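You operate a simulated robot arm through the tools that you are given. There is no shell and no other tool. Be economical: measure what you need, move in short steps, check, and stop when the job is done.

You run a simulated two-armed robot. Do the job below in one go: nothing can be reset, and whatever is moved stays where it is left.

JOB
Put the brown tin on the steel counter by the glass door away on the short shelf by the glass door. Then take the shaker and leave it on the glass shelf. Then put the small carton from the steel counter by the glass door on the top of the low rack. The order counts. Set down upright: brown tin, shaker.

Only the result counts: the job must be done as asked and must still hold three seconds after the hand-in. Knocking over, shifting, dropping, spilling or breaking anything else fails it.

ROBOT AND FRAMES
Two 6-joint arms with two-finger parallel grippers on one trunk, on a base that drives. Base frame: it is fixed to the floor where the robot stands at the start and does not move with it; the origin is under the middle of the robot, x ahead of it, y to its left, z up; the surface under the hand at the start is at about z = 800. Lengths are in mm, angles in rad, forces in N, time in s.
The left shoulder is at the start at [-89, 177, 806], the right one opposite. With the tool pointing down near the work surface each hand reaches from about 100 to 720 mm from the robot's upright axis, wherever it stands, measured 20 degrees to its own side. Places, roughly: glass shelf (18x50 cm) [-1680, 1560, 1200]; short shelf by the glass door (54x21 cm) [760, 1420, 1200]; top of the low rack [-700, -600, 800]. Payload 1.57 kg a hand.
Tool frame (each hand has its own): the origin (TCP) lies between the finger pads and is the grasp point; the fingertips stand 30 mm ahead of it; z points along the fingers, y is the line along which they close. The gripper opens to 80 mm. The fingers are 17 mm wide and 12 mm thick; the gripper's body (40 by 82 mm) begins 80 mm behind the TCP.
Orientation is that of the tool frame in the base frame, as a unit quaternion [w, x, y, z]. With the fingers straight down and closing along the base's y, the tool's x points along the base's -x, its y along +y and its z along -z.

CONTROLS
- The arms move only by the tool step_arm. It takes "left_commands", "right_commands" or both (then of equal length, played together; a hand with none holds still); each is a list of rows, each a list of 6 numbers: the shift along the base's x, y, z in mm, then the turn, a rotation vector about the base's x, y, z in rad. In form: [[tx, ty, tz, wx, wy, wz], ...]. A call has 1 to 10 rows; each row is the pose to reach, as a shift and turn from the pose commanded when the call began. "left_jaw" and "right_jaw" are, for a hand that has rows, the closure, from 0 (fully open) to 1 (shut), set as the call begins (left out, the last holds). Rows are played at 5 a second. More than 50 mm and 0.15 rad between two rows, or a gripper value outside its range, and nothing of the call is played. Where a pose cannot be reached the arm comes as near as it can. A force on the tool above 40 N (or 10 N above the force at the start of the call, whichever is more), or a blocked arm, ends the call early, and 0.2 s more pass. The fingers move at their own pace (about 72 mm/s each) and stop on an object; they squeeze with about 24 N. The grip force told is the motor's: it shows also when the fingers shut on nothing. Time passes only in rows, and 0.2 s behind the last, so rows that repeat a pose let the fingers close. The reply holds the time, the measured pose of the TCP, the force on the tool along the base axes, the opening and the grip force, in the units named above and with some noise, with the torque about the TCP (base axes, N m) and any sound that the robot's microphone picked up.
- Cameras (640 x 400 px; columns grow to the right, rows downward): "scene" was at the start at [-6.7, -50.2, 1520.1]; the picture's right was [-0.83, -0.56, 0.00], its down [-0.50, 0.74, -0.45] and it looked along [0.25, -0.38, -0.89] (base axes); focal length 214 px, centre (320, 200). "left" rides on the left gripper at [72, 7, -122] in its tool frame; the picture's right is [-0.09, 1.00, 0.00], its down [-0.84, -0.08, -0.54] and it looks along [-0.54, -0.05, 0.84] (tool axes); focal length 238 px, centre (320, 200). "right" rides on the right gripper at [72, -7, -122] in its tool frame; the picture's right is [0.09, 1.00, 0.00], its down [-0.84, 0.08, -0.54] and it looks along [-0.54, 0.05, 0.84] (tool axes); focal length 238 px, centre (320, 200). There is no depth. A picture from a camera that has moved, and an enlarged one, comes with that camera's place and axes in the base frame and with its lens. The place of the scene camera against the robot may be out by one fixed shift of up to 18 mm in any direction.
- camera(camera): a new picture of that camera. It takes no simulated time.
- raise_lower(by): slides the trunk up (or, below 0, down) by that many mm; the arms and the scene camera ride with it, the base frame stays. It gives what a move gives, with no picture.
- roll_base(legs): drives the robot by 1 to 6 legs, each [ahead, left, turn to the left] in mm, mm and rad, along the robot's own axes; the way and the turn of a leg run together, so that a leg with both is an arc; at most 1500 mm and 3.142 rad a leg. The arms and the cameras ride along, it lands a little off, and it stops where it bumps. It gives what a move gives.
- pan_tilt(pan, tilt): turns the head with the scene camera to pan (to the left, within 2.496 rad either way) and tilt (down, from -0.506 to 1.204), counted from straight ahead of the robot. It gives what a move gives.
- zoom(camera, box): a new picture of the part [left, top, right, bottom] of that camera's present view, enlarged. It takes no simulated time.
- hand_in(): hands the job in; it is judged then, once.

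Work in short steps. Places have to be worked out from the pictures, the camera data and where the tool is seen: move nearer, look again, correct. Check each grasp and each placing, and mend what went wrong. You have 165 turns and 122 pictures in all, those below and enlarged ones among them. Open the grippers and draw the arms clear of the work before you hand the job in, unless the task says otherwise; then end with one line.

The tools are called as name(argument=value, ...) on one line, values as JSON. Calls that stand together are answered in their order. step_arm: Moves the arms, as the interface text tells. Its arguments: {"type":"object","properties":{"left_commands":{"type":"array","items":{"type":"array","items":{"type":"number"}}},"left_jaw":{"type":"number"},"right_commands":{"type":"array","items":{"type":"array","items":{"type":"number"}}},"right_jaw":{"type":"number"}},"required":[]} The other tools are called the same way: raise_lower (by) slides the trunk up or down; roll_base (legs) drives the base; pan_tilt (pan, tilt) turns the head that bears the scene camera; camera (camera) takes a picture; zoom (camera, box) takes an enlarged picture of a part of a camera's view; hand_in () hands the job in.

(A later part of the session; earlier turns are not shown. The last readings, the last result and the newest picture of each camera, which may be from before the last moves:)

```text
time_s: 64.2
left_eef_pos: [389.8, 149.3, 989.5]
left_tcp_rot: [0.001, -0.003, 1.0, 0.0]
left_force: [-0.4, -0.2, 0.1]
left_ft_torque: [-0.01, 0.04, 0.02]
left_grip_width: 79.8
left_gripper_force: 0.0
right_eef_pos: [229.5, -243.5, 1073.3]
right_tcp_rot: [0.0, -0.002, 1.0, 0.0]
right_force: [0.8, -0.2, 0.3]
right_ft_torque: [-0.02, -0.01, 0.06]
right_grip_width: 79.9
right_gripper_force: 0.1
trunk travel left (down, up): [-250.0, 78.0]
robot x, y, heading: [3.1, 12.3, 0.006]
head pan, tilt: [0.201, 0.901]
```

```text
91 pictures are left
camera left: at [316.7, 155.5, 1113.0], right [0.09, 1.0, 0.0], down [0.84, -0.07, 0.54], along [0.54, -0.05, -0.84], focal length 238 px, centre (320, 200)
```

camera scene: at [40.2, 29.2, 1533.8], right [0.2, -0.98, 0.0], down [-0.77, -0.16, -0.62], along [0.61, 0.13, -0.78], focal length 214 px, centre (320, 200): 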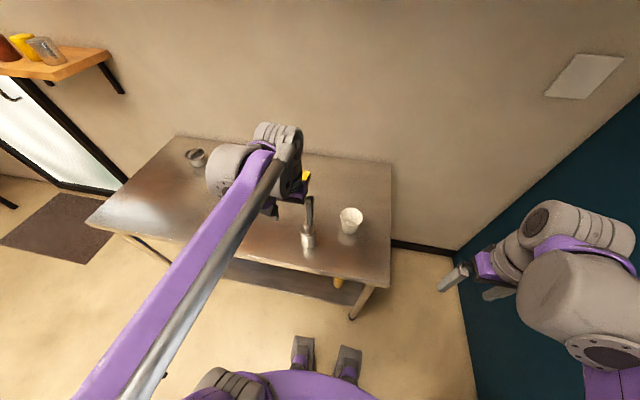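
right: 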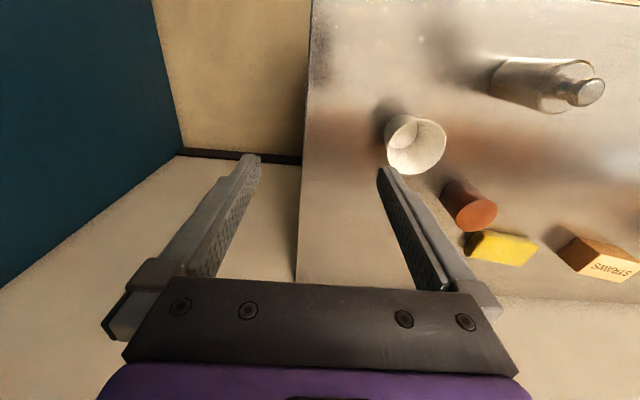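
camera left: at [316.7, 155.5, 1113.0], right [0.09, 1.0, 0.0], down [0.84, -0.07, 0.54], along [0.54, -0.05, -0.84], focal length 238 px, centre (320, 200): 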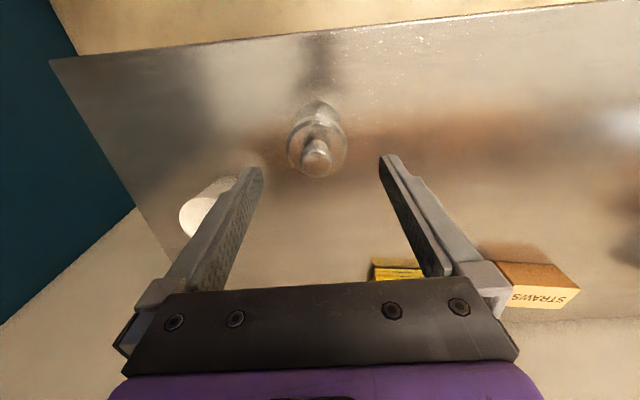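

The shaker is aligned within 3 mm. I descend around it to z≈864.

step_arm(left_commands=[[3, -3, -40, 0, 0, 0], [3, -3, -80, 0, 0, 0], [3, -3, -110, 0, 0, 0], [3, -3, -125, 0, 0, 0], [3, -3, -125, 0, 0, 0]])

camera(camera="left")

```text
time_s: 65.4
left_eef_pos: [392.9, 147.9, 864.6]
left_tcp_rot: [0.0, -0.002, 1.0, 0.0]
left_force: [-0.4, -0.1, 0.6]
left_ft_torque: [0.03, 0.0, -0.01]
left_grip_width: 80.1
left_gripper_force: 0.1
right_eef_pos: [228.2, -242.4, 1071.5]
right_tcp_rot: [0.0, -0.002, 1.0, 0.0]
right_force: [-0.7, -0.5, -0.2]
right_ft_torque: [0.0, 0.0, 0.01]
right_grip_width: 80.2
right_gripper_force: 0.2
trunk travel left (down, up): [-250.0, 78.0]
robot x, y, heading: [8.8, 11.8, 0.013]
head pan, tilt: [0.201, 0.901]
```

```text
90 pictures are left
camera left: at [321.3, 154.9, 987.4], right [0.09, 1.0, 0.0], down [0.84, -0.07, 0.54], along [0.54, -0.05, -0.84], focal length 238 px, centre (320, 200)
```

left: 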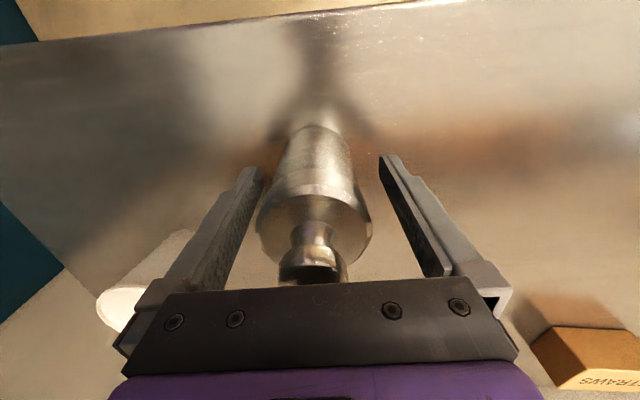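

The body is between the fingers. I close and lift.

step_arm(left_commands=[[0, 0, 0, 0, 0, 0], [0, 0, 0, 0, 0, 0], [0, 0, 0, 0, 0, 0], [0, 0, 0, 0, 0, 0]], left_jaw=1)

step_arm(left_commands=[[0, 0, 15, 0, 0, 0], [0, 0, 45, 0, 0, 0], [0, 0, 90, 0, 0, 0], [0, 0, 130, 0, 0, 0], [0, 0, 170, 0, 0, 0]])

camera(camera="left")

```text
time_s: 66.4
left_eef_pos: [393.7, 148.8, 864.8]
left_tcp_rot: [0.001, -0.002, 1.0, 0.0]
left_force: [-0.2, 0.1, 0.5]
left_ft_torque: [0.03, -0.01, 0.01]
left_grip_width: 59.7
left_gripper_force: 23.8
right_eef_pos: [229.2, -243.0, 1072.2]
right_tcp_rot: [-0.001, -0.003, 1.0, 0.001]
right_force: [-0.8, -0.2, 0.7]
right_ft_torque: [-0.03, 0.01, 0.03]
right_grip_width: 80.2
right_gripper_force: 0.1
trunk travel left (down, up): [-250.0, 78.0]
robot x, y, heading: [10.5, 12.7, 0.003]
head pan, tilt: [0.201, 0.901]
heard: snap
```

```text
time_s: 67.6
left_eef_pos: [393.3, 146.7, 1035.8]
left_tcp_rot: [0.001, -0.002, 1.0, 0.0]
left_force: [0.8, 0.5, -0.2]
left_ft_torque: [-0.03, -0.02, -0.02]
left_grip_width: 59.6
left_gripper_force: 23.6
right_eef_pos: [228.9, -243.1, 1073.1]
right_tcp_rot: [0.0, -0.002, 1.0, -0.001]
right_force: [-0.6, -0.4, -0.1]
right_ft_torque: [-0.01, 0.0, 0.01]
right_grip_width: 80.0
right_gripper_force: 0.2
trunk travel left (down, up): [-250.0, 78.0]
robot x, y, heading: [9.8, 13.0, 0.005]
head pan, tilt: [0.201, 0.901]
```

```text
89 pictures are left
camera left: at [322.1, 153.1, 1159.6], right [0.09, 1.0, 0.0], down [0.84, -0.07, 0.54], along [0.54, -0.05, -0.84], focal length 238 px, centre (320, 200)
```

left: 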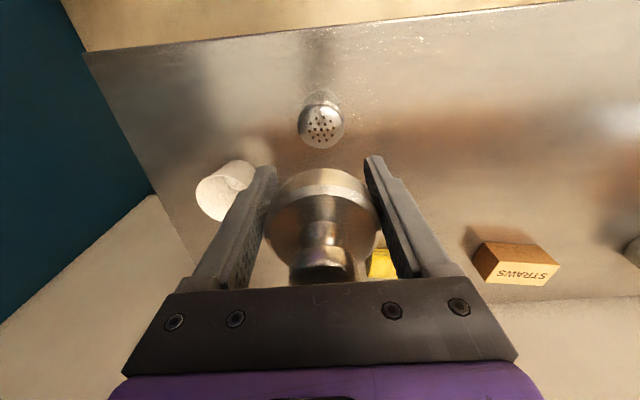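

A snap: only the cap came up; the strainer body remained on the counter. I zoom to study both parts before re-seating the cap.

zoom(camera="left", box=[220, 80, 420, 300])

zoom(camera="scene", box=[220, 130, 420, 280])

```text
1.82 times, centred on (320, 190) of left
camera zoom: at [322.1, 153.1, 1159.6], right [0.09, 1.0, 0.0], down [0.84, -0.07, 0.54], along [0.54, -0.05, -0.84], focal length 433 px, centre (320, 218)
```

zoom: 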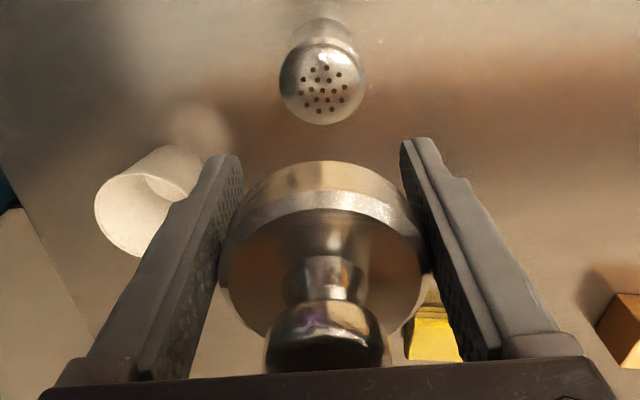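

```text
2.67 times, centred on (320, 205) of scene
camera zoom: at [39.9, 29.1, 1533.7], right [0.2, -0.98, 0.0], down [-0.77, -0.16, -0.62], along [0.61, 0.13, -0.78], focal length 572 px, centre (320, 187)
```

zoom: 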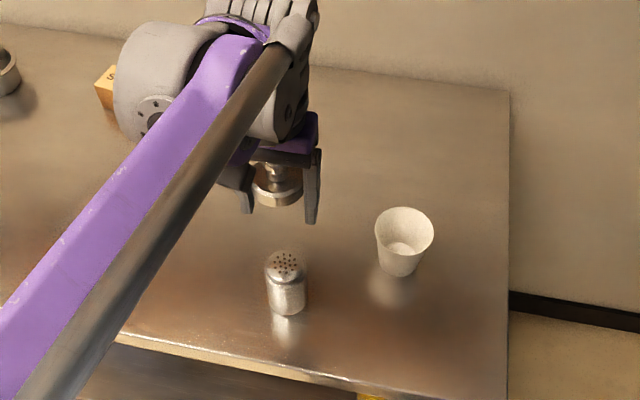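

The cap (wider, 59.7 mm) sits over a strainer body still standing at about (393,147), directly below. I lower the cap back to the very pose it came from, slowly, watching force.

step_arm(left_commands=[[0, 0, -40, 0, 0, 0], [0, 0, -80, 0, 0, 0], [0, 0, -115, 0, 0, 0], [0, 0, -135, 0, 0, 0], [0, 0, -145, 0, 0, 0], [0, 0, -145, 0, 0, 0]])

zoom(camera="left", box=[220, 80, 420, 300])

zoom(camera="scene", box=[270, 180, 350, 250])

```text
time_s: 69.0
left_eef_pos: [393.6, 146.8, 889.5]
left_tcp_rot: [0.001, -0.003, 1.0, 0.0]
left_force: [0.3, 0.2, -0.6]
left_ft_torque: [0.01, 0.01, -0.01]
left_grip_width: 59.6
left_gripper_force: 23.6
right_eef_pos: [229.4, -241.3, 1072.3]
right_tcp_rot: [0.0, -0.002, 1.0, 0.0]
right_force: [-1.1, -0.3, -0.5]
right_ft_torque: [-0.02, 0.0, 0.0]
right_grip_width: 80.4
right_gripper_force: 0.1
trunk travel left (down, up): [-250.0, 78.0]
robot x, y, heading: [8.1, 11.4, 0.001]
head pan, tilt: [0.201, 0.901]
```

```text
1.82 times, centred on (320, 190) of left
camera zoom: at [321.6, 153.9, 1013.0], right [0.09, 1.0, 0.0], down [0.84, -0.07, 0.54], along [0.54, -0.05, -0.84], focal length 433 px, centre (320, 218)
```

zoom: 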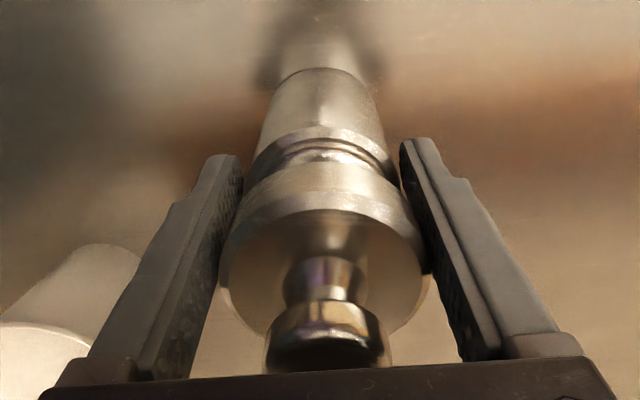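

```text
5.71 times, centred on (310, 215) of scene
camera zoom: at [40.1, 29.2, 1533.7], right [0.2, -0.98, 0.0], down [-0.77, -0.16, -0.62], along [0.61, 0.13, -0.78], focal length 1226 px, centre (377, 114)
```

zoom: 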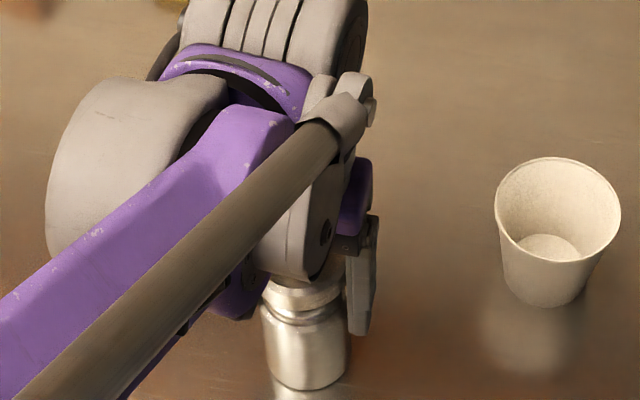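

Cap is axially aligned with the body. I continue slowly to the original height.

step_arm(left_commands=[[0, 0, -8, 0, 0, 0], [0, 0, -14, 0, 0, 0], [0, 0, -19, 0, 0, 0], [0, 0, -23, 0, 0, 0], [0, 0, -25, 0, 0, 0], [0, 0, -25, 0, 0, 0]])

zoom(camera="left", box=[220, 80, 420, 300])

zoom(camera="scene", box=[270, 180, 350, 250])

```text
time_s: 70.4
left_eef_pos: [394.0, 146.9, 864.0]
left_tcp_rot: [0.001, -0.003, 1.0, -0.001]
left_force: [0.2, 0.5, -0.6]
left_ft_torque: [0.01, 0.01, 0.0]
left_grip_width: 59.4
left_gripper_force: 23.6
right_eef_pos: [230.0, -241.9, 1073.3]
right_tcp_rot: [0.001, -0.003, 1.0, -0.001]
right_force: [-0.7, 0.8, -1.0]
right_ft_torque: [0.02, 0.0, -0.05]
right_grip_width: 80.0
right_gripper_force: 0.1
trunk travel left (down, up): [-250.0, 78.0]
robot x, y, heading: [2.3, 11.0, 0.004]
head pan, tilt: [0.201, 0.901]
```

```text
1.82 times, centred on (320, 190) of left
camera zoom: at [321.7, 154.4, 988.4], right [0.09, 1.0, 0.0], down [0.84, -0.07, 0.54], along [0.54, -0.05, -0.84], focal length 433 px, centre (320, 218)
```

zoom: 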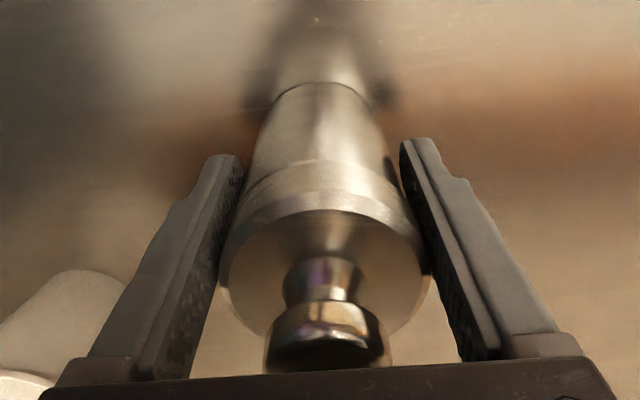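

```text
5.71 times, centred on (310, 215) of scene
camera zoom: at [40.2, 29.2, 1533.7], right [0.2, -0.98, 0.0], down [-0.77, -0.16, -0.62], along [0.61, 0.13, -0.78], focal length 1226 px, centre (377, 114)
```

zoom: 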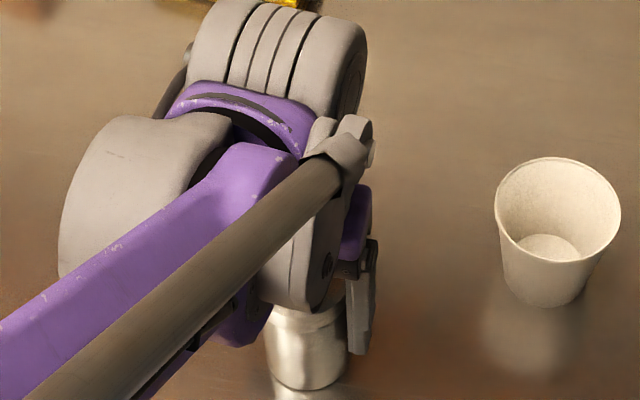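

No contact force yet at the original height; I press on gently in 1 mm rows.

step_arm(left_commands=[[0, 0, -1, 0, 0, 0], [0, 0, -2, 0, 0, 0], [0, 0, -3, 0, 0, 0], [0, 0, -3, 0, 0, 0]])

```text
time_s: 71.4
left_eef_pos: [391.1, 146.6, 863.9]
left_tcp_rot: [0.001, -0.003, 1.0, 0.0]
left_force: [1.0, 1.9, 31.7]
left_ft_torque: [0.0, -0.19, 0.27]
left_grip_width: 59.4
left_gripper_force: 24.1
right_eef_pos: [229.0, -243.0, 1072.6]
right_tcp_rot: [0.001, -0.003, 1.0, 0.0]
right_force: [0.6, -0.3, -0.5]
right_ft_torque: [0.0, 0.0, -0.03]
right_grip_width: 80.0
right_gripper_force: 0.1
trunk travel left (down, up): [-250.0, 78.0]
robot x, y, heading: [9.2, 9.5, 0.004]
head pan, tilt: [0.201, 0.901]
heard: snap
```

A snap at 32 N: the cap is seated again. I open the fingers and lift clear.

step_arm(left_commands=[[0, 0, 1, 0, 0, 0], [0, 0, 1, 0, 0, 0], [0, 0, 1, 0, 0, 0], [0, 0, 1, 0, 0, 0]], left_jaw=0)

step_arm(left_commands=[[0, 0, 30, 0, 0, 0], [0, 0, 75, 0, 0, 0], [0, 0, 120, 0, 0, 0], [-30, 0, 155, 0, 0, 0], [-60, 20, 180, 0, 0, 0], [-90, 50, 200, 0, 0, 0]])

zoom(camera="scene", box=[260, 160, 360, 270])

zoom(camera="left", box=[220, 60, 420, 240])

```text
time_s: 72.4
left_eef_pos: [393.9, 146.7, 862.3]
left_tcp_rot: [0.001, -0.003, 1.0, 0.0]
left_force: [-0.4, -0.8, -0.5]
left_ft_torque: [0.0, 0.03, 0.01]
left_grip_width: 80.1
left_gripper_force: 0.0
right_eef_pos: [229.2, -243.2, 1072.1]
right_tcp_rot: [0.0, -0.004, 1.0, 0.0]
right_force: [-0.4, -0.8, 0.2]
right_ft_torque: [0.04, 0.01, 0.0]
right_grip_width: 80.0
right_gripper_force: 0.1
trunk travel left (down, up): [-250.0, 78.0]
robot x, y, heading: [11.2, 11.5, 0.008]
head pan, tilt: [0.201, 0.901]
```

```text
time_s: 73.8
left_eef_pos: [300.9, 198.0, 1062.3]
left_tcp_rot: [0.001, -0.003, 1.0, 0.0]
left_force: [-0.6, -0.7, -0.3]
left_ft_torque: [-0.01, 0.0, -0.02]
left_grip_width: 79.8
left_gripper_force: 0.0
right_eef_pos: [228.6, -241.7, 1074.0]
right_tcp_rot: [0.001, -0.003, 1.0, 0.0]
right_force: [0.2, -0.1, 0.4]
right_ft_torque: [0.01, 0.0, 0.01]
right_grip_width: 80.1
right_gripper_force: 0.1
trunk travel left (down, up): [-250.0, 78.0]
robot x, y, heading: [8.2, 15.9, 0.006]
head pan, tilt: [0.201, 0.901]
```

```text
3.64 times, centred on (310, 215) of scene
camera zoom: at [38.7, 29.4, 1533.7], right [0.2, -0.98, 0.0], down [-0.77, -0.16, -0.62], along [0.61, 0.13, -0.78], focal length 780 px, centre (356, 146)
```

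zoom: 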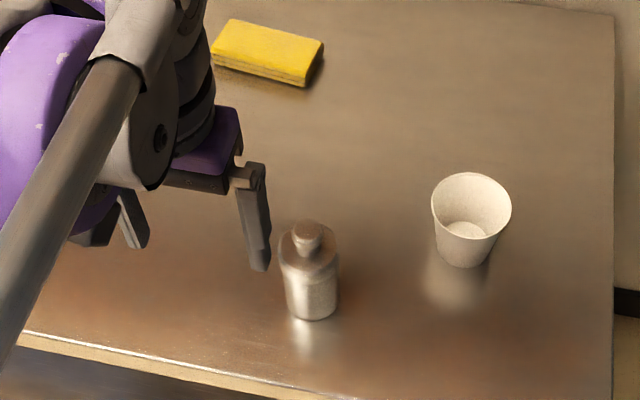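

```text
2.22 times, centred on (320, 150) of left
camera zoom: at [230.5, 204.1, 1184.8], right [0.09, 1.0, 0.0], down [0.84, -0.07, 0.54], along [0.54, -0.05, -0.84], focal length 530 px, centre (320, 311)
```

zoom: 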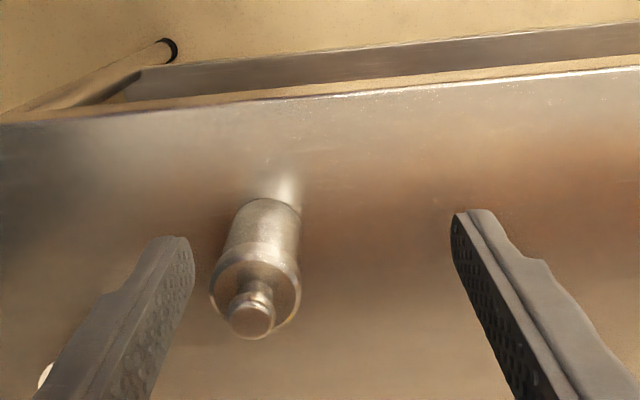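

Assembled again at (393,147): cap lower edge is near z≈883, so I must grip the body below that with a tilted hand. I back the base 100 mm and tilt the left hand to point 40° below horizontal.

roll_base(legs=[[-100, 0, 0]])

step_arm(left_commands=[[10, 0, 0, 0, -0.145, 0], [20, -10, 0, 0, -0.29, 0], [40, -20, 0, 0, -0.436, 0], [60, -30, 0, 0, -0.582, 0], [80, -40, 0, 0, -0.727, 0], [100, -50, 0, 0, -0.873, 0]])

camera(camera="left")

```text
time_s: 74.9
left_eef_pos: [204.5, 197.0, 1062.1]
left_tcp_rot: [0.001, -0.003, 1.0, 0.0]
left_force: [0.1, 0.1, -0.7]
left_ft_torque: [0.02, 0.0, 0.02]
left_grip_width: 79.9
left_gripper_force: 0.1
right_eef_pos: [131.0, -242.5, 1073.0]
right_tcp_rot: [0.001, -0.003, 1.0, 0.0]
right_force: [-0.1, -0.5, 0.4]
right_ft_torque: [-0.02, 0.0, -0.01]
right_grip_width: 80.1
right_gripper_force: 0.1
trunk travel left (down, up): [-250.0, 78.0]
robot x, y, heading: [-91.0, 11.1, 0.007]
head pan, tilt: [0.201, 0.901]
```

```text
time_s: 76.3
left_eef_pos: [303.0, 146.7, 1062.0]
left_tcp_rot: [0.424, -0.003, 0.906, -0.001]
left_force: [0.0, 0.6, -0.2]
left_ft_torque: [0.02, 0.0, -0.04]
left_grip_width: 80.0
left_gripper_force: 0.0
right_eef_pos: [129.7, -243.0, 1073.3]
right_tcp_rot: [0.0, -0.003, 1.0, 0.0]
right_force: [0.8, 1.1, 0.0]
right_ft_torque: [-0.01, 0.02, -0.02]
right_grip_width: 80.1
right_gripper_force: 0.0
trunk travel left (down, up): [-250.0, 78.0]
robot x, y, heading: [-90.8, 11.0, 0.011]
head pan, tilt: [0.201, 0.901]
```

```text
80 pictures are left
camera left: at [164.2, 153.5, 1085.6], right [0.06, 1.0, 0.07], down [0.12, -0.07, 0.99], along [0.99, -0.05, -0.12], focal length 238 px, centre (320, 200)
```

left: 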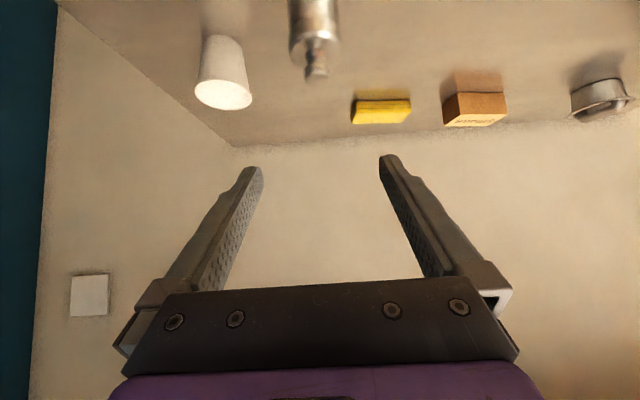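

Tilted properly and the shaker is dead ahead at y≈147. I lower to the pre-grasp point behind it.

step_arm(left_commands=[[0, 0, -40, 0, 0, 0], [0, 0, -80, 0, 0, 0], [0, 0, -120, 0, 0, 0], [0, 0, -160, 0, 0, 0]])

camera(camera="left")

zoom(camera="scene", box=[230, 100, 390, 200])

```text
time_s: 77.3
left_eef_pos: [303.8, 143.1, 900.9]
left_tcp_rot: [0.423, -0.002, 0.906, -0.002]
left_force: [0.0, -0.7, 0.5]
left_ft_torque: [-0.01, 0.03, -0.01]
left_grip_width: 79.8
left_gripper_force: 0.0
right_eef_pos: [131.9, -243.3, 1073.0]
right_tcp_rot: [0.0, -0.003, 1.0, 0.001]
right_force: [0.8, 0.5, -0.3]
right_ft_torque: [-0.02, 0.03, -0.02]
right_grip_width: 80.2
right_gripper_force: 0.0
trunk travel left (down, up): [-250.0, 78.0]
robot x, y, heading: [-87.3, 9.2, 0.004]
head pan, tilt: [0.201, 0.901]
```

```text
79 pictures are left
camera left: at [165.1, 150.3, 924.5], right [0.06, 1.0, 0.07], down [0.12, -0.07, 0.99], along [0.99, -0.05, -0.12], focal length 238 px, centre (320, 200)
```

left: 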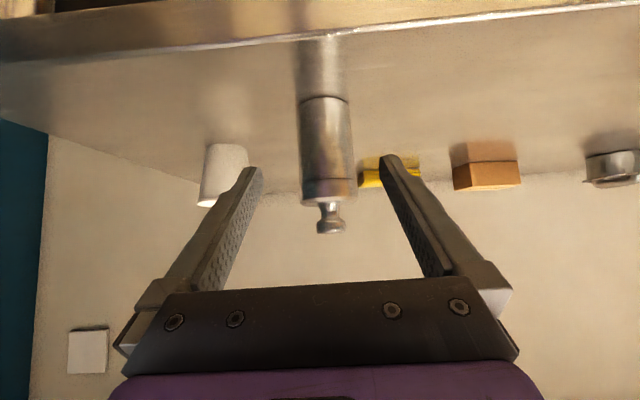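

```text
4.00 times, centred on (310, 150) of scene
camera zoom: at [-58.2, 28.6, 1533.7], right [0.21, -0.98, 0.0], down [-0.77, -0.16, -0.62], along [0.61, 0.13, -0.78], focal length 858 px, centre (360, 400)
```

zoom: 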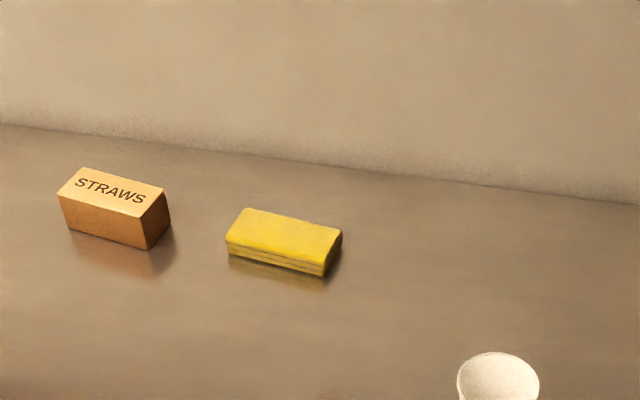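

Side view confirms: cap bottom z≈881, axis y≈148. I advance along the finger direction to grip the body at z≈840.

step_arm(left_commands=[[30, 2, -21, 0, 0, 0], [60, 2, -42, 0, 0, 0], [80, 2, -55, 0, 0, 0], [88, 2, -61, 0, 0, 0], [88, 2, -61, 0, 0, 0]])

camera(camera="left")

```text
time_s: 78.5
left_eef_pos: [390.7, 148.7, 838.4]
left_tcp_rot: [0.423, -0.003, 0.906, -0.001]
left_force: [0.6, -0.8, 0.2]
left_ft_torque: [0.04, 0.0, 0.02]
left_grip_width: 80.3
left_gripper_force: 0.1
right_eef_pos: [131.4, -244.2, 1073.3]
right_tcp_rot: [0.0, -0.002, 1.0, 0.0]
right_force: [0.5, 0.6, 0.9]
right_ft_torque: [0.0, 0.0, 0.03]
right_grip_width: 80.3
right_gripper_force: 0.0
trunk travel left (down, up): [-250.0, 78.0]
robot x, y, heading: [-90.7, 11.9, 0.001]
head pan, tilt: [0.201, 0.901]
```

```text
77 pictures are left
camera left: at [252.8, 155.1, 862.9], right [0.06, 1.0, 0.07], down [0.12, -0.07, 0.99], along [0.99, -0.05, -0.12], focal length 238 px, centre (320, 200)
```

left: 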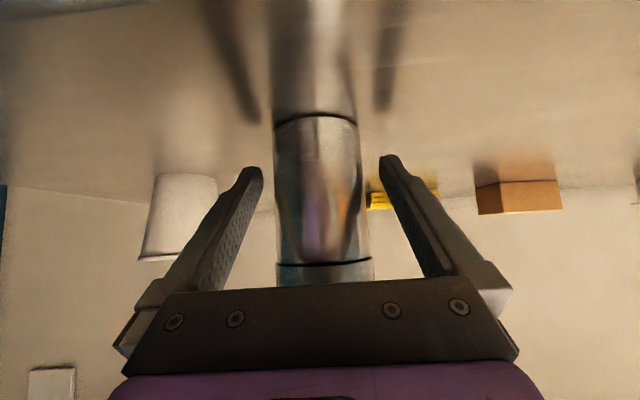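

The fingers straddle the body below the joint. I close.

step_arm(left_commands=[[0, 0, 0, 0, 0, 0], [0, 0, 0, 0, 0, 0], [0, 0, 0, 0, 0, 0], [0, 0, 0, 0, 0, 0]], left_jaw=1)

step_arm(left_commands=[[0, 0, 10, 0, 0, 0], [0, 0, 30, 0, 0, 0], [0, 0, 60, 0, 0, 0], [0, 0, 100, 0, 0, 0]])

camera(camera="left")

camera(camera="scene")

```text
time_s: 79.5
left_eef_pos: [392.4, 148.0, 839.8]
left_tcp_rot: [0.423, -0.002, 0.906, -0.001]
left_force: [0.5, 1.0, -0.5]
left_ft_torque: [0.05, -0.02, -0.01]
left_grip_width: 54.8
left_gripper_force: 23.8
right_eef_pos: [130.7, -243.5, 1072.2]
right_tcp_rot: [0.0, -0.003, 1.0, -0.001]
right_force: [-0.8, -0.5, 0.6]
right_ft_torque: [-0.03, 0.03, -0.01]
right_grip_width: 80.2
right_gripper_force: 0.1
trunk travel left (down, up): [-250.0, 78.0]
robot x, y, heading: [-90.9, 12.3, 0.006]
head pan, tilt: [0.201, 0.901]
```

```text
time_s: 80.5
left_eef_pos: [392.6, 149.3, 939.0]
left_tcp_rot: [0.424, -0.002, 0.906, -0.001]
left_force: [0.0, 0.6, -1.0]
left_ft_torque: [0.0, 0.03, 0.01]
left_grip_width: 54.6
left_gripper_force: 24.5
right_eef_pos: [128.9, -242.6, 1072.5]
right_tcp_rot: [0.001, -0.002, 1.0, 0.0]
right_force: [0.2, -0.4, 0.0]
right_ft_torque: [0.0, 0.0, -0.03]
right_grip_width: 79.9
right_gripper_force: 0.1
trunk travel left (down, up): [-250.0, 78.0]
robot x, y, heading: [-89.4, 9.7, 0.009]
head pan, tilt: [0.201, 0.901]
```

```text
76 pictures are left
camera left: at [253.4, 156.2, 963.1], right [0.06, 1.0, 0.07], down [0.12, -0.07, 0.99], along [0.99, -0.05, -0.12], focal length 238 px, centre (320, 200)
```

left: 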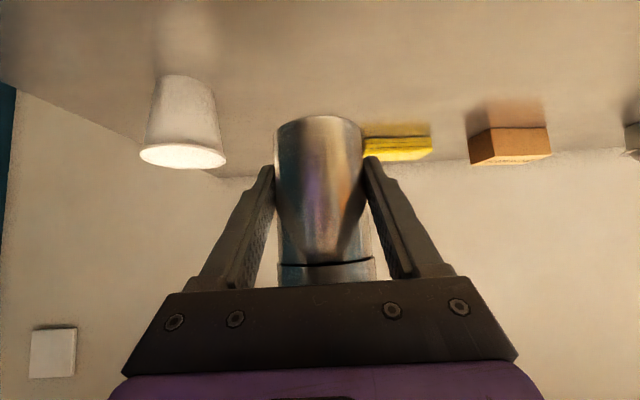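

```text
75 pictures are left
camera scene: at [-60.0, 28.7, 1533.7], right [0.21, -0.98, 0.0], down [-0.77, -0.16, -0.62], along [0.61, 0.13, -0.78], focal length 214 px, centre (320, 200)
```

scene: 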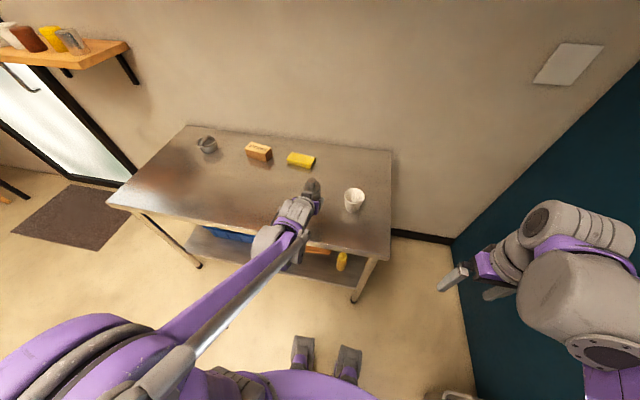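

The whole shaker is held by its body (54.7 mm). I draw the hand in and lift, then drive left into the open floor to survey the glass shelf.

step_arm(left_commands=[[-35, 0, 30, 0, 0, 0], [-70, 0, 60, 0, 0, 0], [-100, 0, 90, 0, 0, 0], [-120, 0, 120, 0, 0, 0]])

raise_lower(by=78)

roll_base(legs=[[-60, 1500, 0]])

pan_tilt(pan=2.45, tilt=0.45)

camera(camera="scene")

```text
time_s: 81.5
left_eef_pos: [271.0, 149.6, 1059.1]
left_tcp_rot: [0.424, -0.002, 0.906, -0.001]
left_force: [-0.7, 0.1, -1.0]
left_ft_torque: [-0.03, 0.02, 0.0]
left_grip_width: 54.7
left_gripper_force: 24.3
right_eef_pos: [131.2, -243.1, 1073.0]
right_tcp_rot: [0.001, -0.002, 1.0, 0.0]
right_force: [-0.3, 0.2, 0.1]
right_ft_torque: [0.02, 0.0, -0.01]
right_grip_width: 80.0
right_gripper_force: 0.1
trunk travel left (down, up): [-250.0, 78.0]
robot x, y, heading: [-90.2, 9.7, 0.003]
head pan, tilt: [0.201, 0.901]
```

```text
time_s: 82.7
left_eef_pos: [271.1, 148.9, 1139.4]
left_tcp_rot: [0.424, -0.003, 0.906, -0.001]
left_force: [0.8, 0.3, -2.1]
left_ft_torque: [0.02, 0.02, 0.0]
left_grip_width: 54.6
left_gripper_force: 23.7
right_eef_pos: [129.9, -242.4, 1150.5]
right_tcp_rot: [0.001, -0.003, 1.0, -0.001]
right_force: [-0.2, -0.9, 0.2]
right_ft_torque: [-0.01, 0.0, -0.02]
right_grip_width: 80.1
right_gripper_force: 0.0
trunk travel left (down, up): [-328.0, 0.0]
robot x, y, heading: [-92.1, 11.3, 0.003]
head pan, tilt: [0.201, 0.901]
```

```text
refused: leg 1 is longer than a leg can be; nothing moved
```

```text
time_s: 84.8
left_eef_pos: [272.5, 149.0, 1138.8]
left_tcp_rot: [0.424, -0.002, 0.906, -0.001]
left_force: [-0.3, 0.3, -1.3]
left_ft_torque: [-0.02, -0.01, 0.02]
left_grip_width: 54.2
left_gripper_force: 24.0
right_eef_pos: [130.7, -243.5, 1150.4]
right_tcp_rot: [0.0, -0.003, 1.0, 0.0]
right_force: [-0.8, -0.5, -0.5]
right_ft_torque: [-0.01, 0.02, 0.03]
right_grip_width: 80.0
right_gripper_force: 0.1
trunk travel left (down, up): [-328.0, 0.0]
robot x, y, heading: [-88.9, 13.5, 0.011]
head pan, tilt: [2.45, 0.45]
```

```text
74 pictures are left
camera scene: at [-207.4, 71.4, 1654.5], right [0.63, 0.77, 0.0], down [0.34, -0.28, -0.9], along [-0.7, 0.57, -0.44], focal length 214 px, centre (320, 200)
```

scene: 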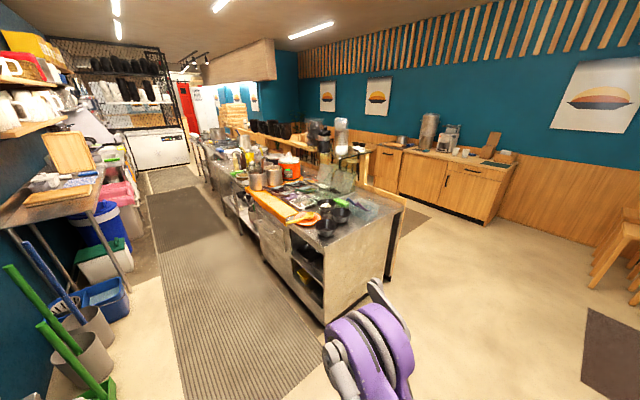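

Island's end is near x≈-1030, y 800–1560, and the shelf lies beyond its far side. I'll go round via the customer side: drive left in two legs and look.

roll_base(legs=[[0, 1200, 0], [0, 1100, 0]])

camera(camera="scene")

```text
time_s: 105.3
left_eef_pos: [242.2, 2471.0, 1138.8]
left_tcp_rot: [0.423, -0.007, 0.906, 0.001]
left_force: [0.3, 0.0, -0.9]
left_ft_torque: [0.04, 0.01, 0.02]
left_grip_width: 54.2
left_gripper_force: 24.1
right_eef_pos: [106.4, 2077.4, 1149.4]
right_tcp_rot: [0.001, -0.009, 1.0, 0.0]
right_force: [-0.4, 0.4, 0.4]
right_ft_torque: [-0.01, 0.03, 0.02]
right_grip_width: 80.0
right_gripper_force: 0.1
trunk travel left (down, up): [-328.0, 0.0]
robot x, y, heading: [-120.0, 2330.7, 0.018]
head pan, tilt: [2.45, 0.45]
```

```text
73 pictures are left
camera scene: at [-235.6, 2388.1, 1654.5], right [0.62, 0.78, 0.0], down [0.34, -0.27, -0.9], along [-0.7, 0.56, -0.44], focal length 214 px, centre (320, 200)
```

scene: 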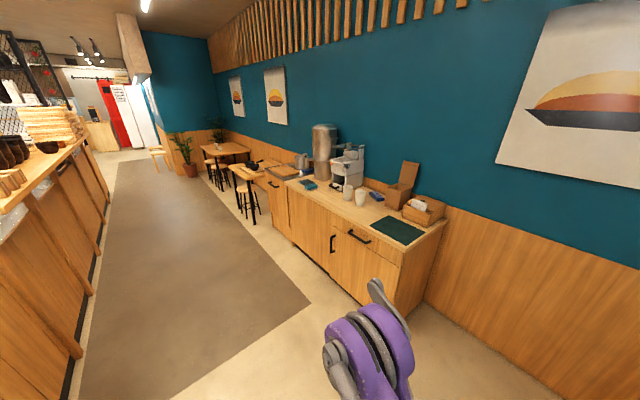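

The customer side is clear. I turn to face -x and look ahead-left at the glass shelf.

roll_base(legs=[[0, 0, 3.12]])

pan_tilt(pan=0.5, tilt=0.35)

camera(camera="scene")

```text
time_s: 113.0
left_eef_pos: [-480.8, 2189.7, 1137.1]
left_tcp_rot: [0.0, 0.906, 0.006, -0.423]
left_force: [-0.1, 0.0, -2.1]
left_ft_torque: [0.01, 0.01, -0.01]
left_grip_width: 54.4
left_gripper_force: 23.9
right_eef_pos: [-342.6, 2582.8, 1150.5]
right_tcp_rot: [0.0, 1.0, 0.007, 0.0]
right_force: [-0.4, -0.6, -0.2]
right_ft_torque: [-0.02, -0.03, 0.03]
right_grip_width: 80.0
right_gripper_force: 0.0
trunk travel left (down, up): [-328.0, 0.0]
robot x, y, heading: [-118.0, 2329.3, -3.13]
head pan, tilt: [2.45, 0.45]
```

```text
time_s: 114.9
left_eef_pos: [-480.3, 2191.0, 1138.4]
left_tcp_rot: [0.0, 0.906, 0.006, -0.423]
left_force: [0.5, -0.6, -2.6]
left_ft_torque: [0.01, -0.04, -0.02]
left_grip_width: 54.1
left_gripper_force: 23.8
right_eef_pos: [-342.5, 2582.4, 1150.5]
right_tcp_rot: [0.0, 1.0, 0.007, 0.0]
right_force: [-0.2, -0.7, 0.0]
right_ft_torque: [-0.02, 0.03, 0.0]
right_grip_width: 80.0
right_gripper_force: 0.2
trunk travel left (down, up): [-328.0, 0.0]
robot x, y, heading: [-120.7, 2331.6, -3.125]
head pan, tilt: [0.499, 0.351]
```

```text
72 pictures are left
camera scene: at [-157.8, 2286.4, 1663.7], right [-0.49, 0.87, 0.0], down [0.3, 0.17, -0.94], along [-0.82, -0.46, -0.34], focal length 214 px, centre (320, 200)
```

scene: 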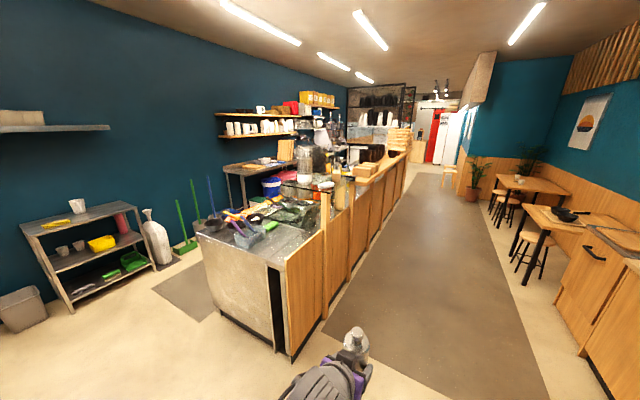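

zoom(camera="scene", box=[250, 130, 400, 230])

```text
4.00 times, centred on (325, 180) of scene
camera zoom: at [-157.8, 2286.4, 1663.7], right [-0.49, 0.87, 0.0], down [0.3, 0.17, -0.94], along [-0.82, -0.46, -0.34], focal length 858 px, centre (300, 280)
```

zoom: 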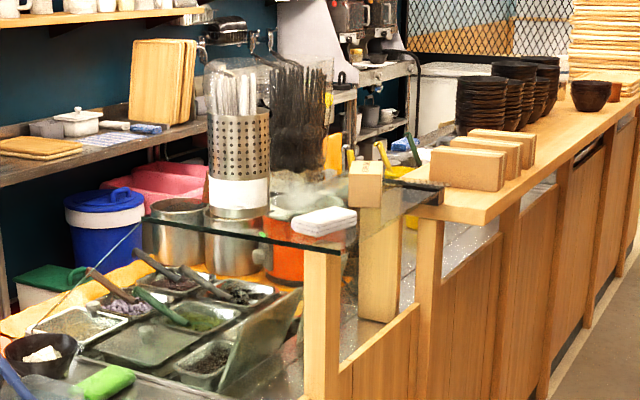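

The shelf's near corner is around (-1440,1650) with a napkin-like pack on it near (-1580,1510). I drive down the corridor and turn to face it (-y).

roll_base(legs=[[1450, 0, 0], [0, 0, 1.555]])

pan_tilt(pan=0.0, tilt=0.5)

camera(camera="scene")

```text
time_s: 125.9
left_eef_pos: [-1445.2, 1952.2, 1138.3]
left_tcp_rot: [0.294, 0.648, 0.633, -0.305]
left_force: [-0.2, -0.5, -3.1]
left_ft_torque: [0.06, -0.02, -0.03]
left_grip_width: 54.4
left_gripper_force: 23.5
right_eef_pos: [-1833.4, 2105.7, 1150.7]
right_tcp_rot: [0.0, 0.715, 0.699, 0.0]
right_force: [1.0, -0.3, -1.0]
right_ft_torque: [-0.02, 0.02, -0.03]
right_grip_width: 80.0
right_gripper_force: 0.1
trunk travel left (down, up): [-328.0, 0.0]
robot x, y, heading: [-1570.7, 2318.6, -1.596]
head pan, tilt: [0.499, 0.351]
```

```text
time_s: 126.8
left_eef_pos: [-1445.6, 1951.7, 1138.2]
left_tcp_rot: [0.294, 0.648, 0.633, -0.305]
left_force: [0.0, 0.5, -1.9]
left_ft_torque: [0.03, 0.03, -0.01]
left_grip_width: 54.5
left_gripper_force: 24.2
right_eef_pos: [-1833.1, 2105.4, 1150.6]
right_tcp_rot: [-0.001, 0.715, 0.699, -0.001]
right_force: [-0.2, 1.0, -0.1]
right_ft_torque: [-0.02, 0.02, 0.0]
right_grip_width: 79.9
right_gripper_force: 0.0
trunk travel left (down, up): [-328.0, 0.0]
robot x, y, heading: [-1572.1, 2320.8, -1.595]
head pan, tilt: [0.0, 0.499]
```

```text
70 pictures are left
camera scene: at [-1574.9, 2274.4, 1650.1], right [-1.0, 0.02, 0.0], down [0.01, 0.48, -0.88], along [-0.02, -0.88, -0.48], focal length 214 px, centre (320, 200)
```

scene: 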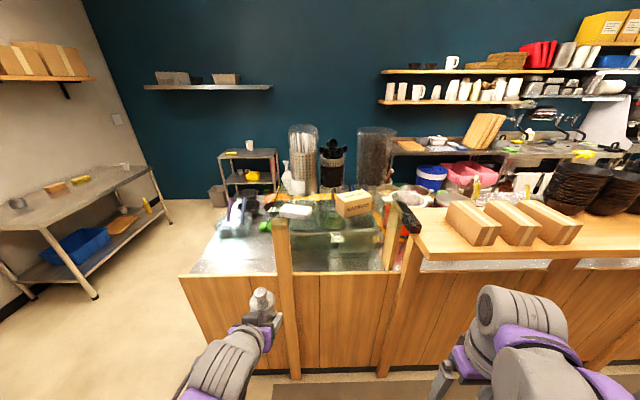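

zoom(camera="scene", box=[260, 150, 430, 260])

```text
3.64 times, centred on (345, 205) of scene
camera zoom: at [-1574.9, 2274.4, 1650.1], right [-1.0, 0.02, 0.0], down [0.01, 0.48, -0.88], along [-0.02, -0.88, -0.48], focal length 780 px, centre (229, 182)
```

zoom: 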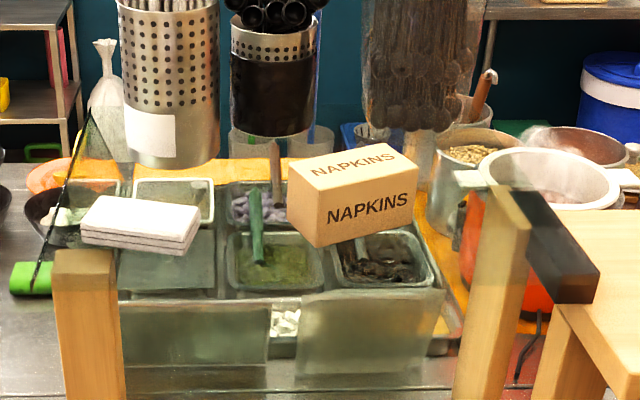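

The shelf holds a napkin stack (x≈-1435…-1555), a NAPKINS carton (x≈-1660…-1795) and tall holders behind. I raise the shaker, drive closer and look from higher tilt.

step_arm(left_commands=[[0, 0, 45, 0, 0, 0], [0, 0, 90, 0, 0, 0], [0, 0, 130, 0, 0, 0], [0, 0, 160, 0, 0, 0]])

roll_base(legs=[[130, 0, 0.025]])

pan_tilt(pan=0.0, tilt=0.7)

zoom(camera="scene", box=[230, 120, 430, 240])

camera(camera="left")

```text
time_s: 127.8
left_eef_pos: [-1446.9, 1953.0, 1298.6]
left_tcp_rot: [0.294, 0.648, 0.633, -0.304]
left_force: [-0.2, 0.4, -2.0]
left_ft_torque: [0.02, 0.01, 0.0]
left_grip_width: 54.3
left_gripper_force: 23.8
right_eef_pos: [-1833.7, 2105.7, 1150.0]
right_tcp_rot: [0.0, 0.715, 0.699, 0.0]
right_force: [-0.3, 0.4, 0.6]
right_ft_torque: [-0.01, -0.02, 0.01]
right_grip_width: 80.2
right_gripper_force: 0.0
trunk travel left (down, up): [-328.0, 0.0]
robot x, y, heading: [-1574.9, 2322.3, -1.59]
head pan, tilt: [0.0, 0.499]
```

```text
time_s: 129.1
left_eef_pos: [-1438.4, 1830.4, 1296.4]
left_tcp_rot: [0.298, 0.64, 0.641, -0.301]
left_force: [0.3, 0.2, -2.3]
left_ft_torque: [0.02, 0.01, 0.04]
left_grip_width: 54.4
left_gripper_force: 23.7
right_eef_pos: [-1827.6, 1972.6, 1150.7]
right_tcp_rot: [0.0, 0.707, 0.707, 0.0]
right_force: [0.3, 0.5, 0.0]
right_ft_torque: [-0.01, 0.02, -0.01]
right_grip_width: 80.0
right_gripper_force: 0.0
trunk travel left (down, up): [-328.0, 0.0]
robot x, y, heading: [-1573.6, 2190.0, -1.569]
head pan, tilt: [0.0, 0.499]
```

```text
time_s: 129.8
left_eef_pos: [-1438.5, 1829.0, 1296.7]
left_tcp_rot: [0.298, 0.64, 0.641, -0.301]
left_force: [-0.5, -0.2, -1.2]
left_ft_torque: [-0.01, 0.01, 0.02]
left_grip_width: 54.5
left_gripper_force: 24.3
right_eef_pos: [-1830.0, 1970.3, 1149.7]
right_tcp_rot: [0.0, 0.706, 0.708, 0.0]
right_force: [0.2, -0.5, 0.1]
right_ft_torque: [-0.03, -0.02, 0.01]
right_grip_width: 80.1
right_gripper_force: 0.1
trunk travel left (down, up): [-328.0, 0.0]
robot x, y, heading: [-1573.2, 2188.7, -1.567]
head pan, tilt: [0.0, 0.7]
```

```text
3.20 times, centred on (330, 180) of scene
camera zoom: at [-1575.1, 2152.5, 1632.4], right [-1.0, 0.0, 0.0], down [0.0, 0.64, -0.77], along [0.0, -0.77, -0.64], focal length 686 px, centre (288, 264)
```

zoom: 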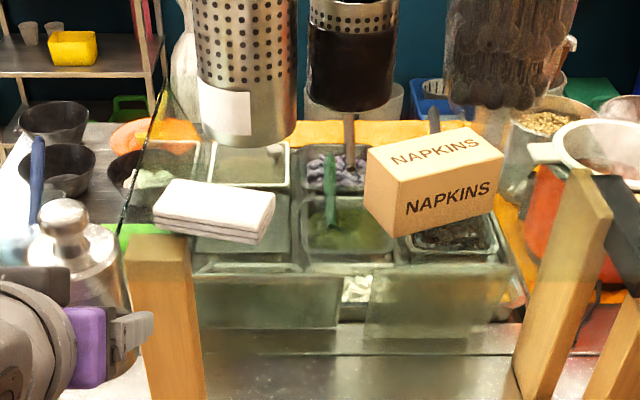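

```text
67 pictures are left
camera left: at [-1431.5, 1969.6, 1321.0], right [1.0, -0.06, 0.07], down [-0.07, -0.12, 0.99], along [-0.05, -0.99, -0.12], focal length 238 px, centre (320, 200)
```

left: 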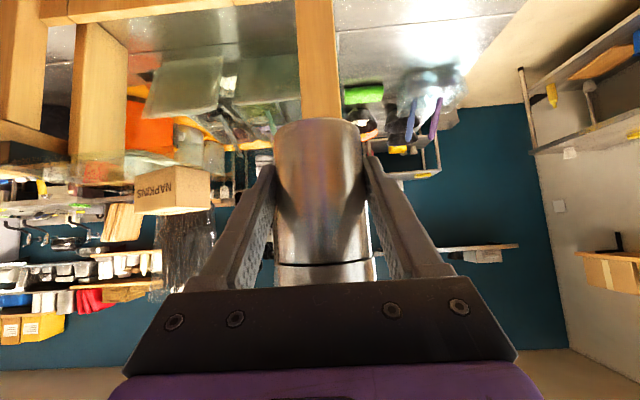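

I zoom further on the front edge to see where the glass ends.

zoom(camera="scene", box=[260, 160, 360, 220])

zoom(camera="scene", box=[340, 150, 440, 210])

```text
6.40 times, centred on (310, 190) of scene
camera zoom: at [-1575.1, 2152.5, 1632.4], right [-1.0, 0.0, 0.0], down [0.0, 0.64, -0.77], along [0.0, -0.77, -0.64], focal length 1373 px, centre (384, 264)
```

zoom: 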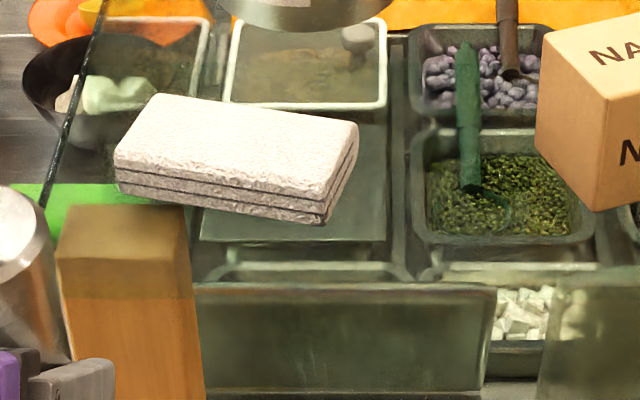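

```text
6.40 times, centred on (390, 180) of scene
camera zoom: at [-1575.1, 2152.5, 1632.4], right [-1.0, 0.0, 0.0], down [0.0, 0.64, -0.77], along [0.0, -0.77, -0.64], focal length 1373 px, centre (-128, 328)
```

zoom: 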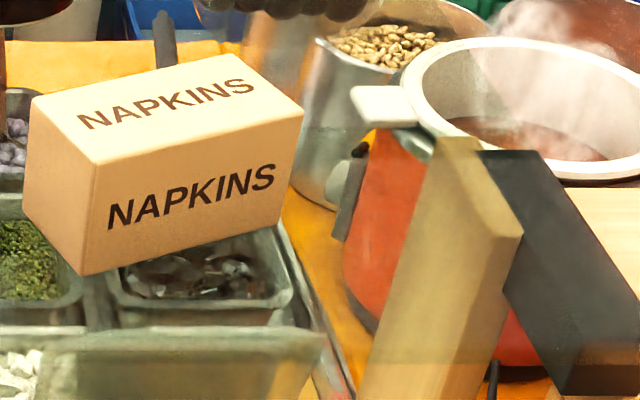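

Glass front edge is at y≈1658 in the camera's frame; stack's corner at (-1548,1602) and carton's front corner at (-1693,1590). I'll target x≈-1615, y≈1600. First tuck the right hand, then shift the base right 177 and ahead 100.

step_arm(right_commands=[[0, 20, 25, 0, 0, 0], [0, 40, 50, 0, 0, 0], [0, 60, 75, 0, 0, 0], [0, 80, 100, 0, 0, 0]])

roll_base(legs=[[0, -177, 0], [100, 0, 0]])

pan_tilt(pan=0.25, tilt=0.8)

camera(camera="scene")

camera(camera="left")

```text
time_s: 130.8
left_eef_pos: [-1439.2, 1829.3, 1296.4]
left_tcp_rot: [0.298, 0.64, 0.642, -0.301]
left_force: [0.3, 0.7, -2.1]
left_ft_torque: [0.02, -0.02, 0.01]
left_grip_width: 54.5
left_gripper_force: 23.9
right_eef_pos: [-1828.2, 2053.1, 1250.0]
right_tcp_rot: [0.0, 0.706, 0.709, 0.001]
right_force: [0.2, -0.1, 0.0]
right_ft_torque: [0.02, -0.02, 0.02]
right_grip_width: 80.0
right_gripper_force: 0.1
trunk travel left (down, up): [-328.0, 0.0]
robot x, y, heading: [-1572.6, 2190.1, -1.569]
head pan, tilt: [0.0, 0.7]
```

```text
time_s: 133.8
left_eef_pos: [-1615.6, 1730.6, 1295.9]
left_tcp_rot: [0.298, 0.641, 0.64, -0.302]
left_force: [-0.2, 0.0, -1.5]
left_ft_torque: [0.05, 0.01, 0.02]
left_grip_width: 54.4
left_gripper_force: 24.0
right_eef_pos: [-2003.1, 1955.3, 1250.9]
right_tcp_rot: [0.0, 0.707, 0.707, -0.001]
right_force: [0.1, -0.2, -0.3]
right_ft_torque: [0.02, -0.01, 0.0]
right_grip_width: 80.0
right_gripper_force: 0.0
trunk travel left (down, up): [-328.0, 0.0]
robot x, y, heading: [-1749.5, 2095.2, -1.571]
head pan, tilt: [0.0, 0.7]
```

```text
time_s: 134.5
left_eef_pos: [-1614.5, 1729.3, 1297.4]
left_tcp_rot: [0.298, 0.641, 0.64, -0.301]
left_force: [1.0, 0.0, -1.7]
left_ft_torque: [0.01, 0.01, -0.02]
left_grip_width: 54.6
left_gripper_force: 23.9
right_eef_pos: [-2005.1, 1952.4, 1250.0]
right_tcp_rot: [0.0, 0.707, 0.707, 0.0]
right_force: [0.1, -0.5, 0.4]
right_ft_torque: [-0.01, -0.05, 0.03]
right_grip_width: 79.9
right_gripper_force: 0.0
trunk travel left (down, up): [-328.0, 0.0]
robot x, y, heading: [-1749.7, 2094.8, -1.571]
head pan, tilt: [0.25, 0.799]
```

```text
64 pictures are left
camera scene: at [-1730.3, 2059.8, 1624.1], right [-0.97, -0.25, 0.0], down [-0.18, 0.69, -0.7], along [0.17, -0.68, -0.72], focal length 214 px, centre (320, 200)
```

scene: 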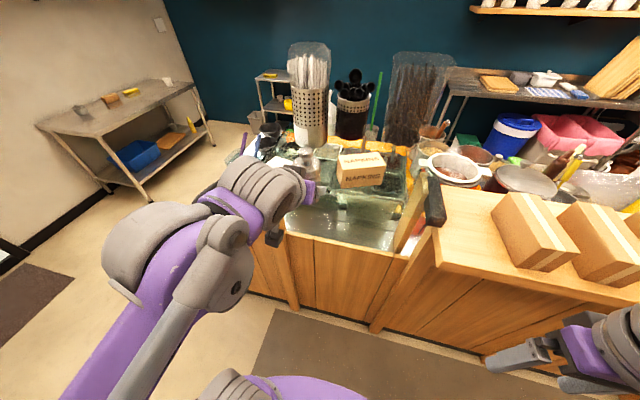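

```text
63 pictures are left
camera left: at [-1606.9, 1869.9, 1321.0], right [1.0, -0.06, 0.07], down [-0.07, -0.12, 0.99], along [-0.05, -0.99, -0.12], focal length 238 px, centre (320, 200)
```

left: 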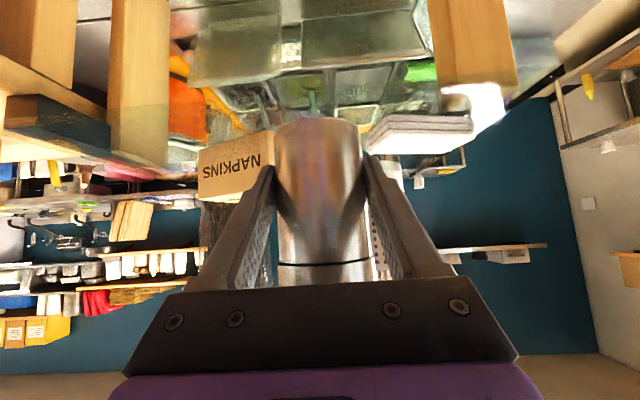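

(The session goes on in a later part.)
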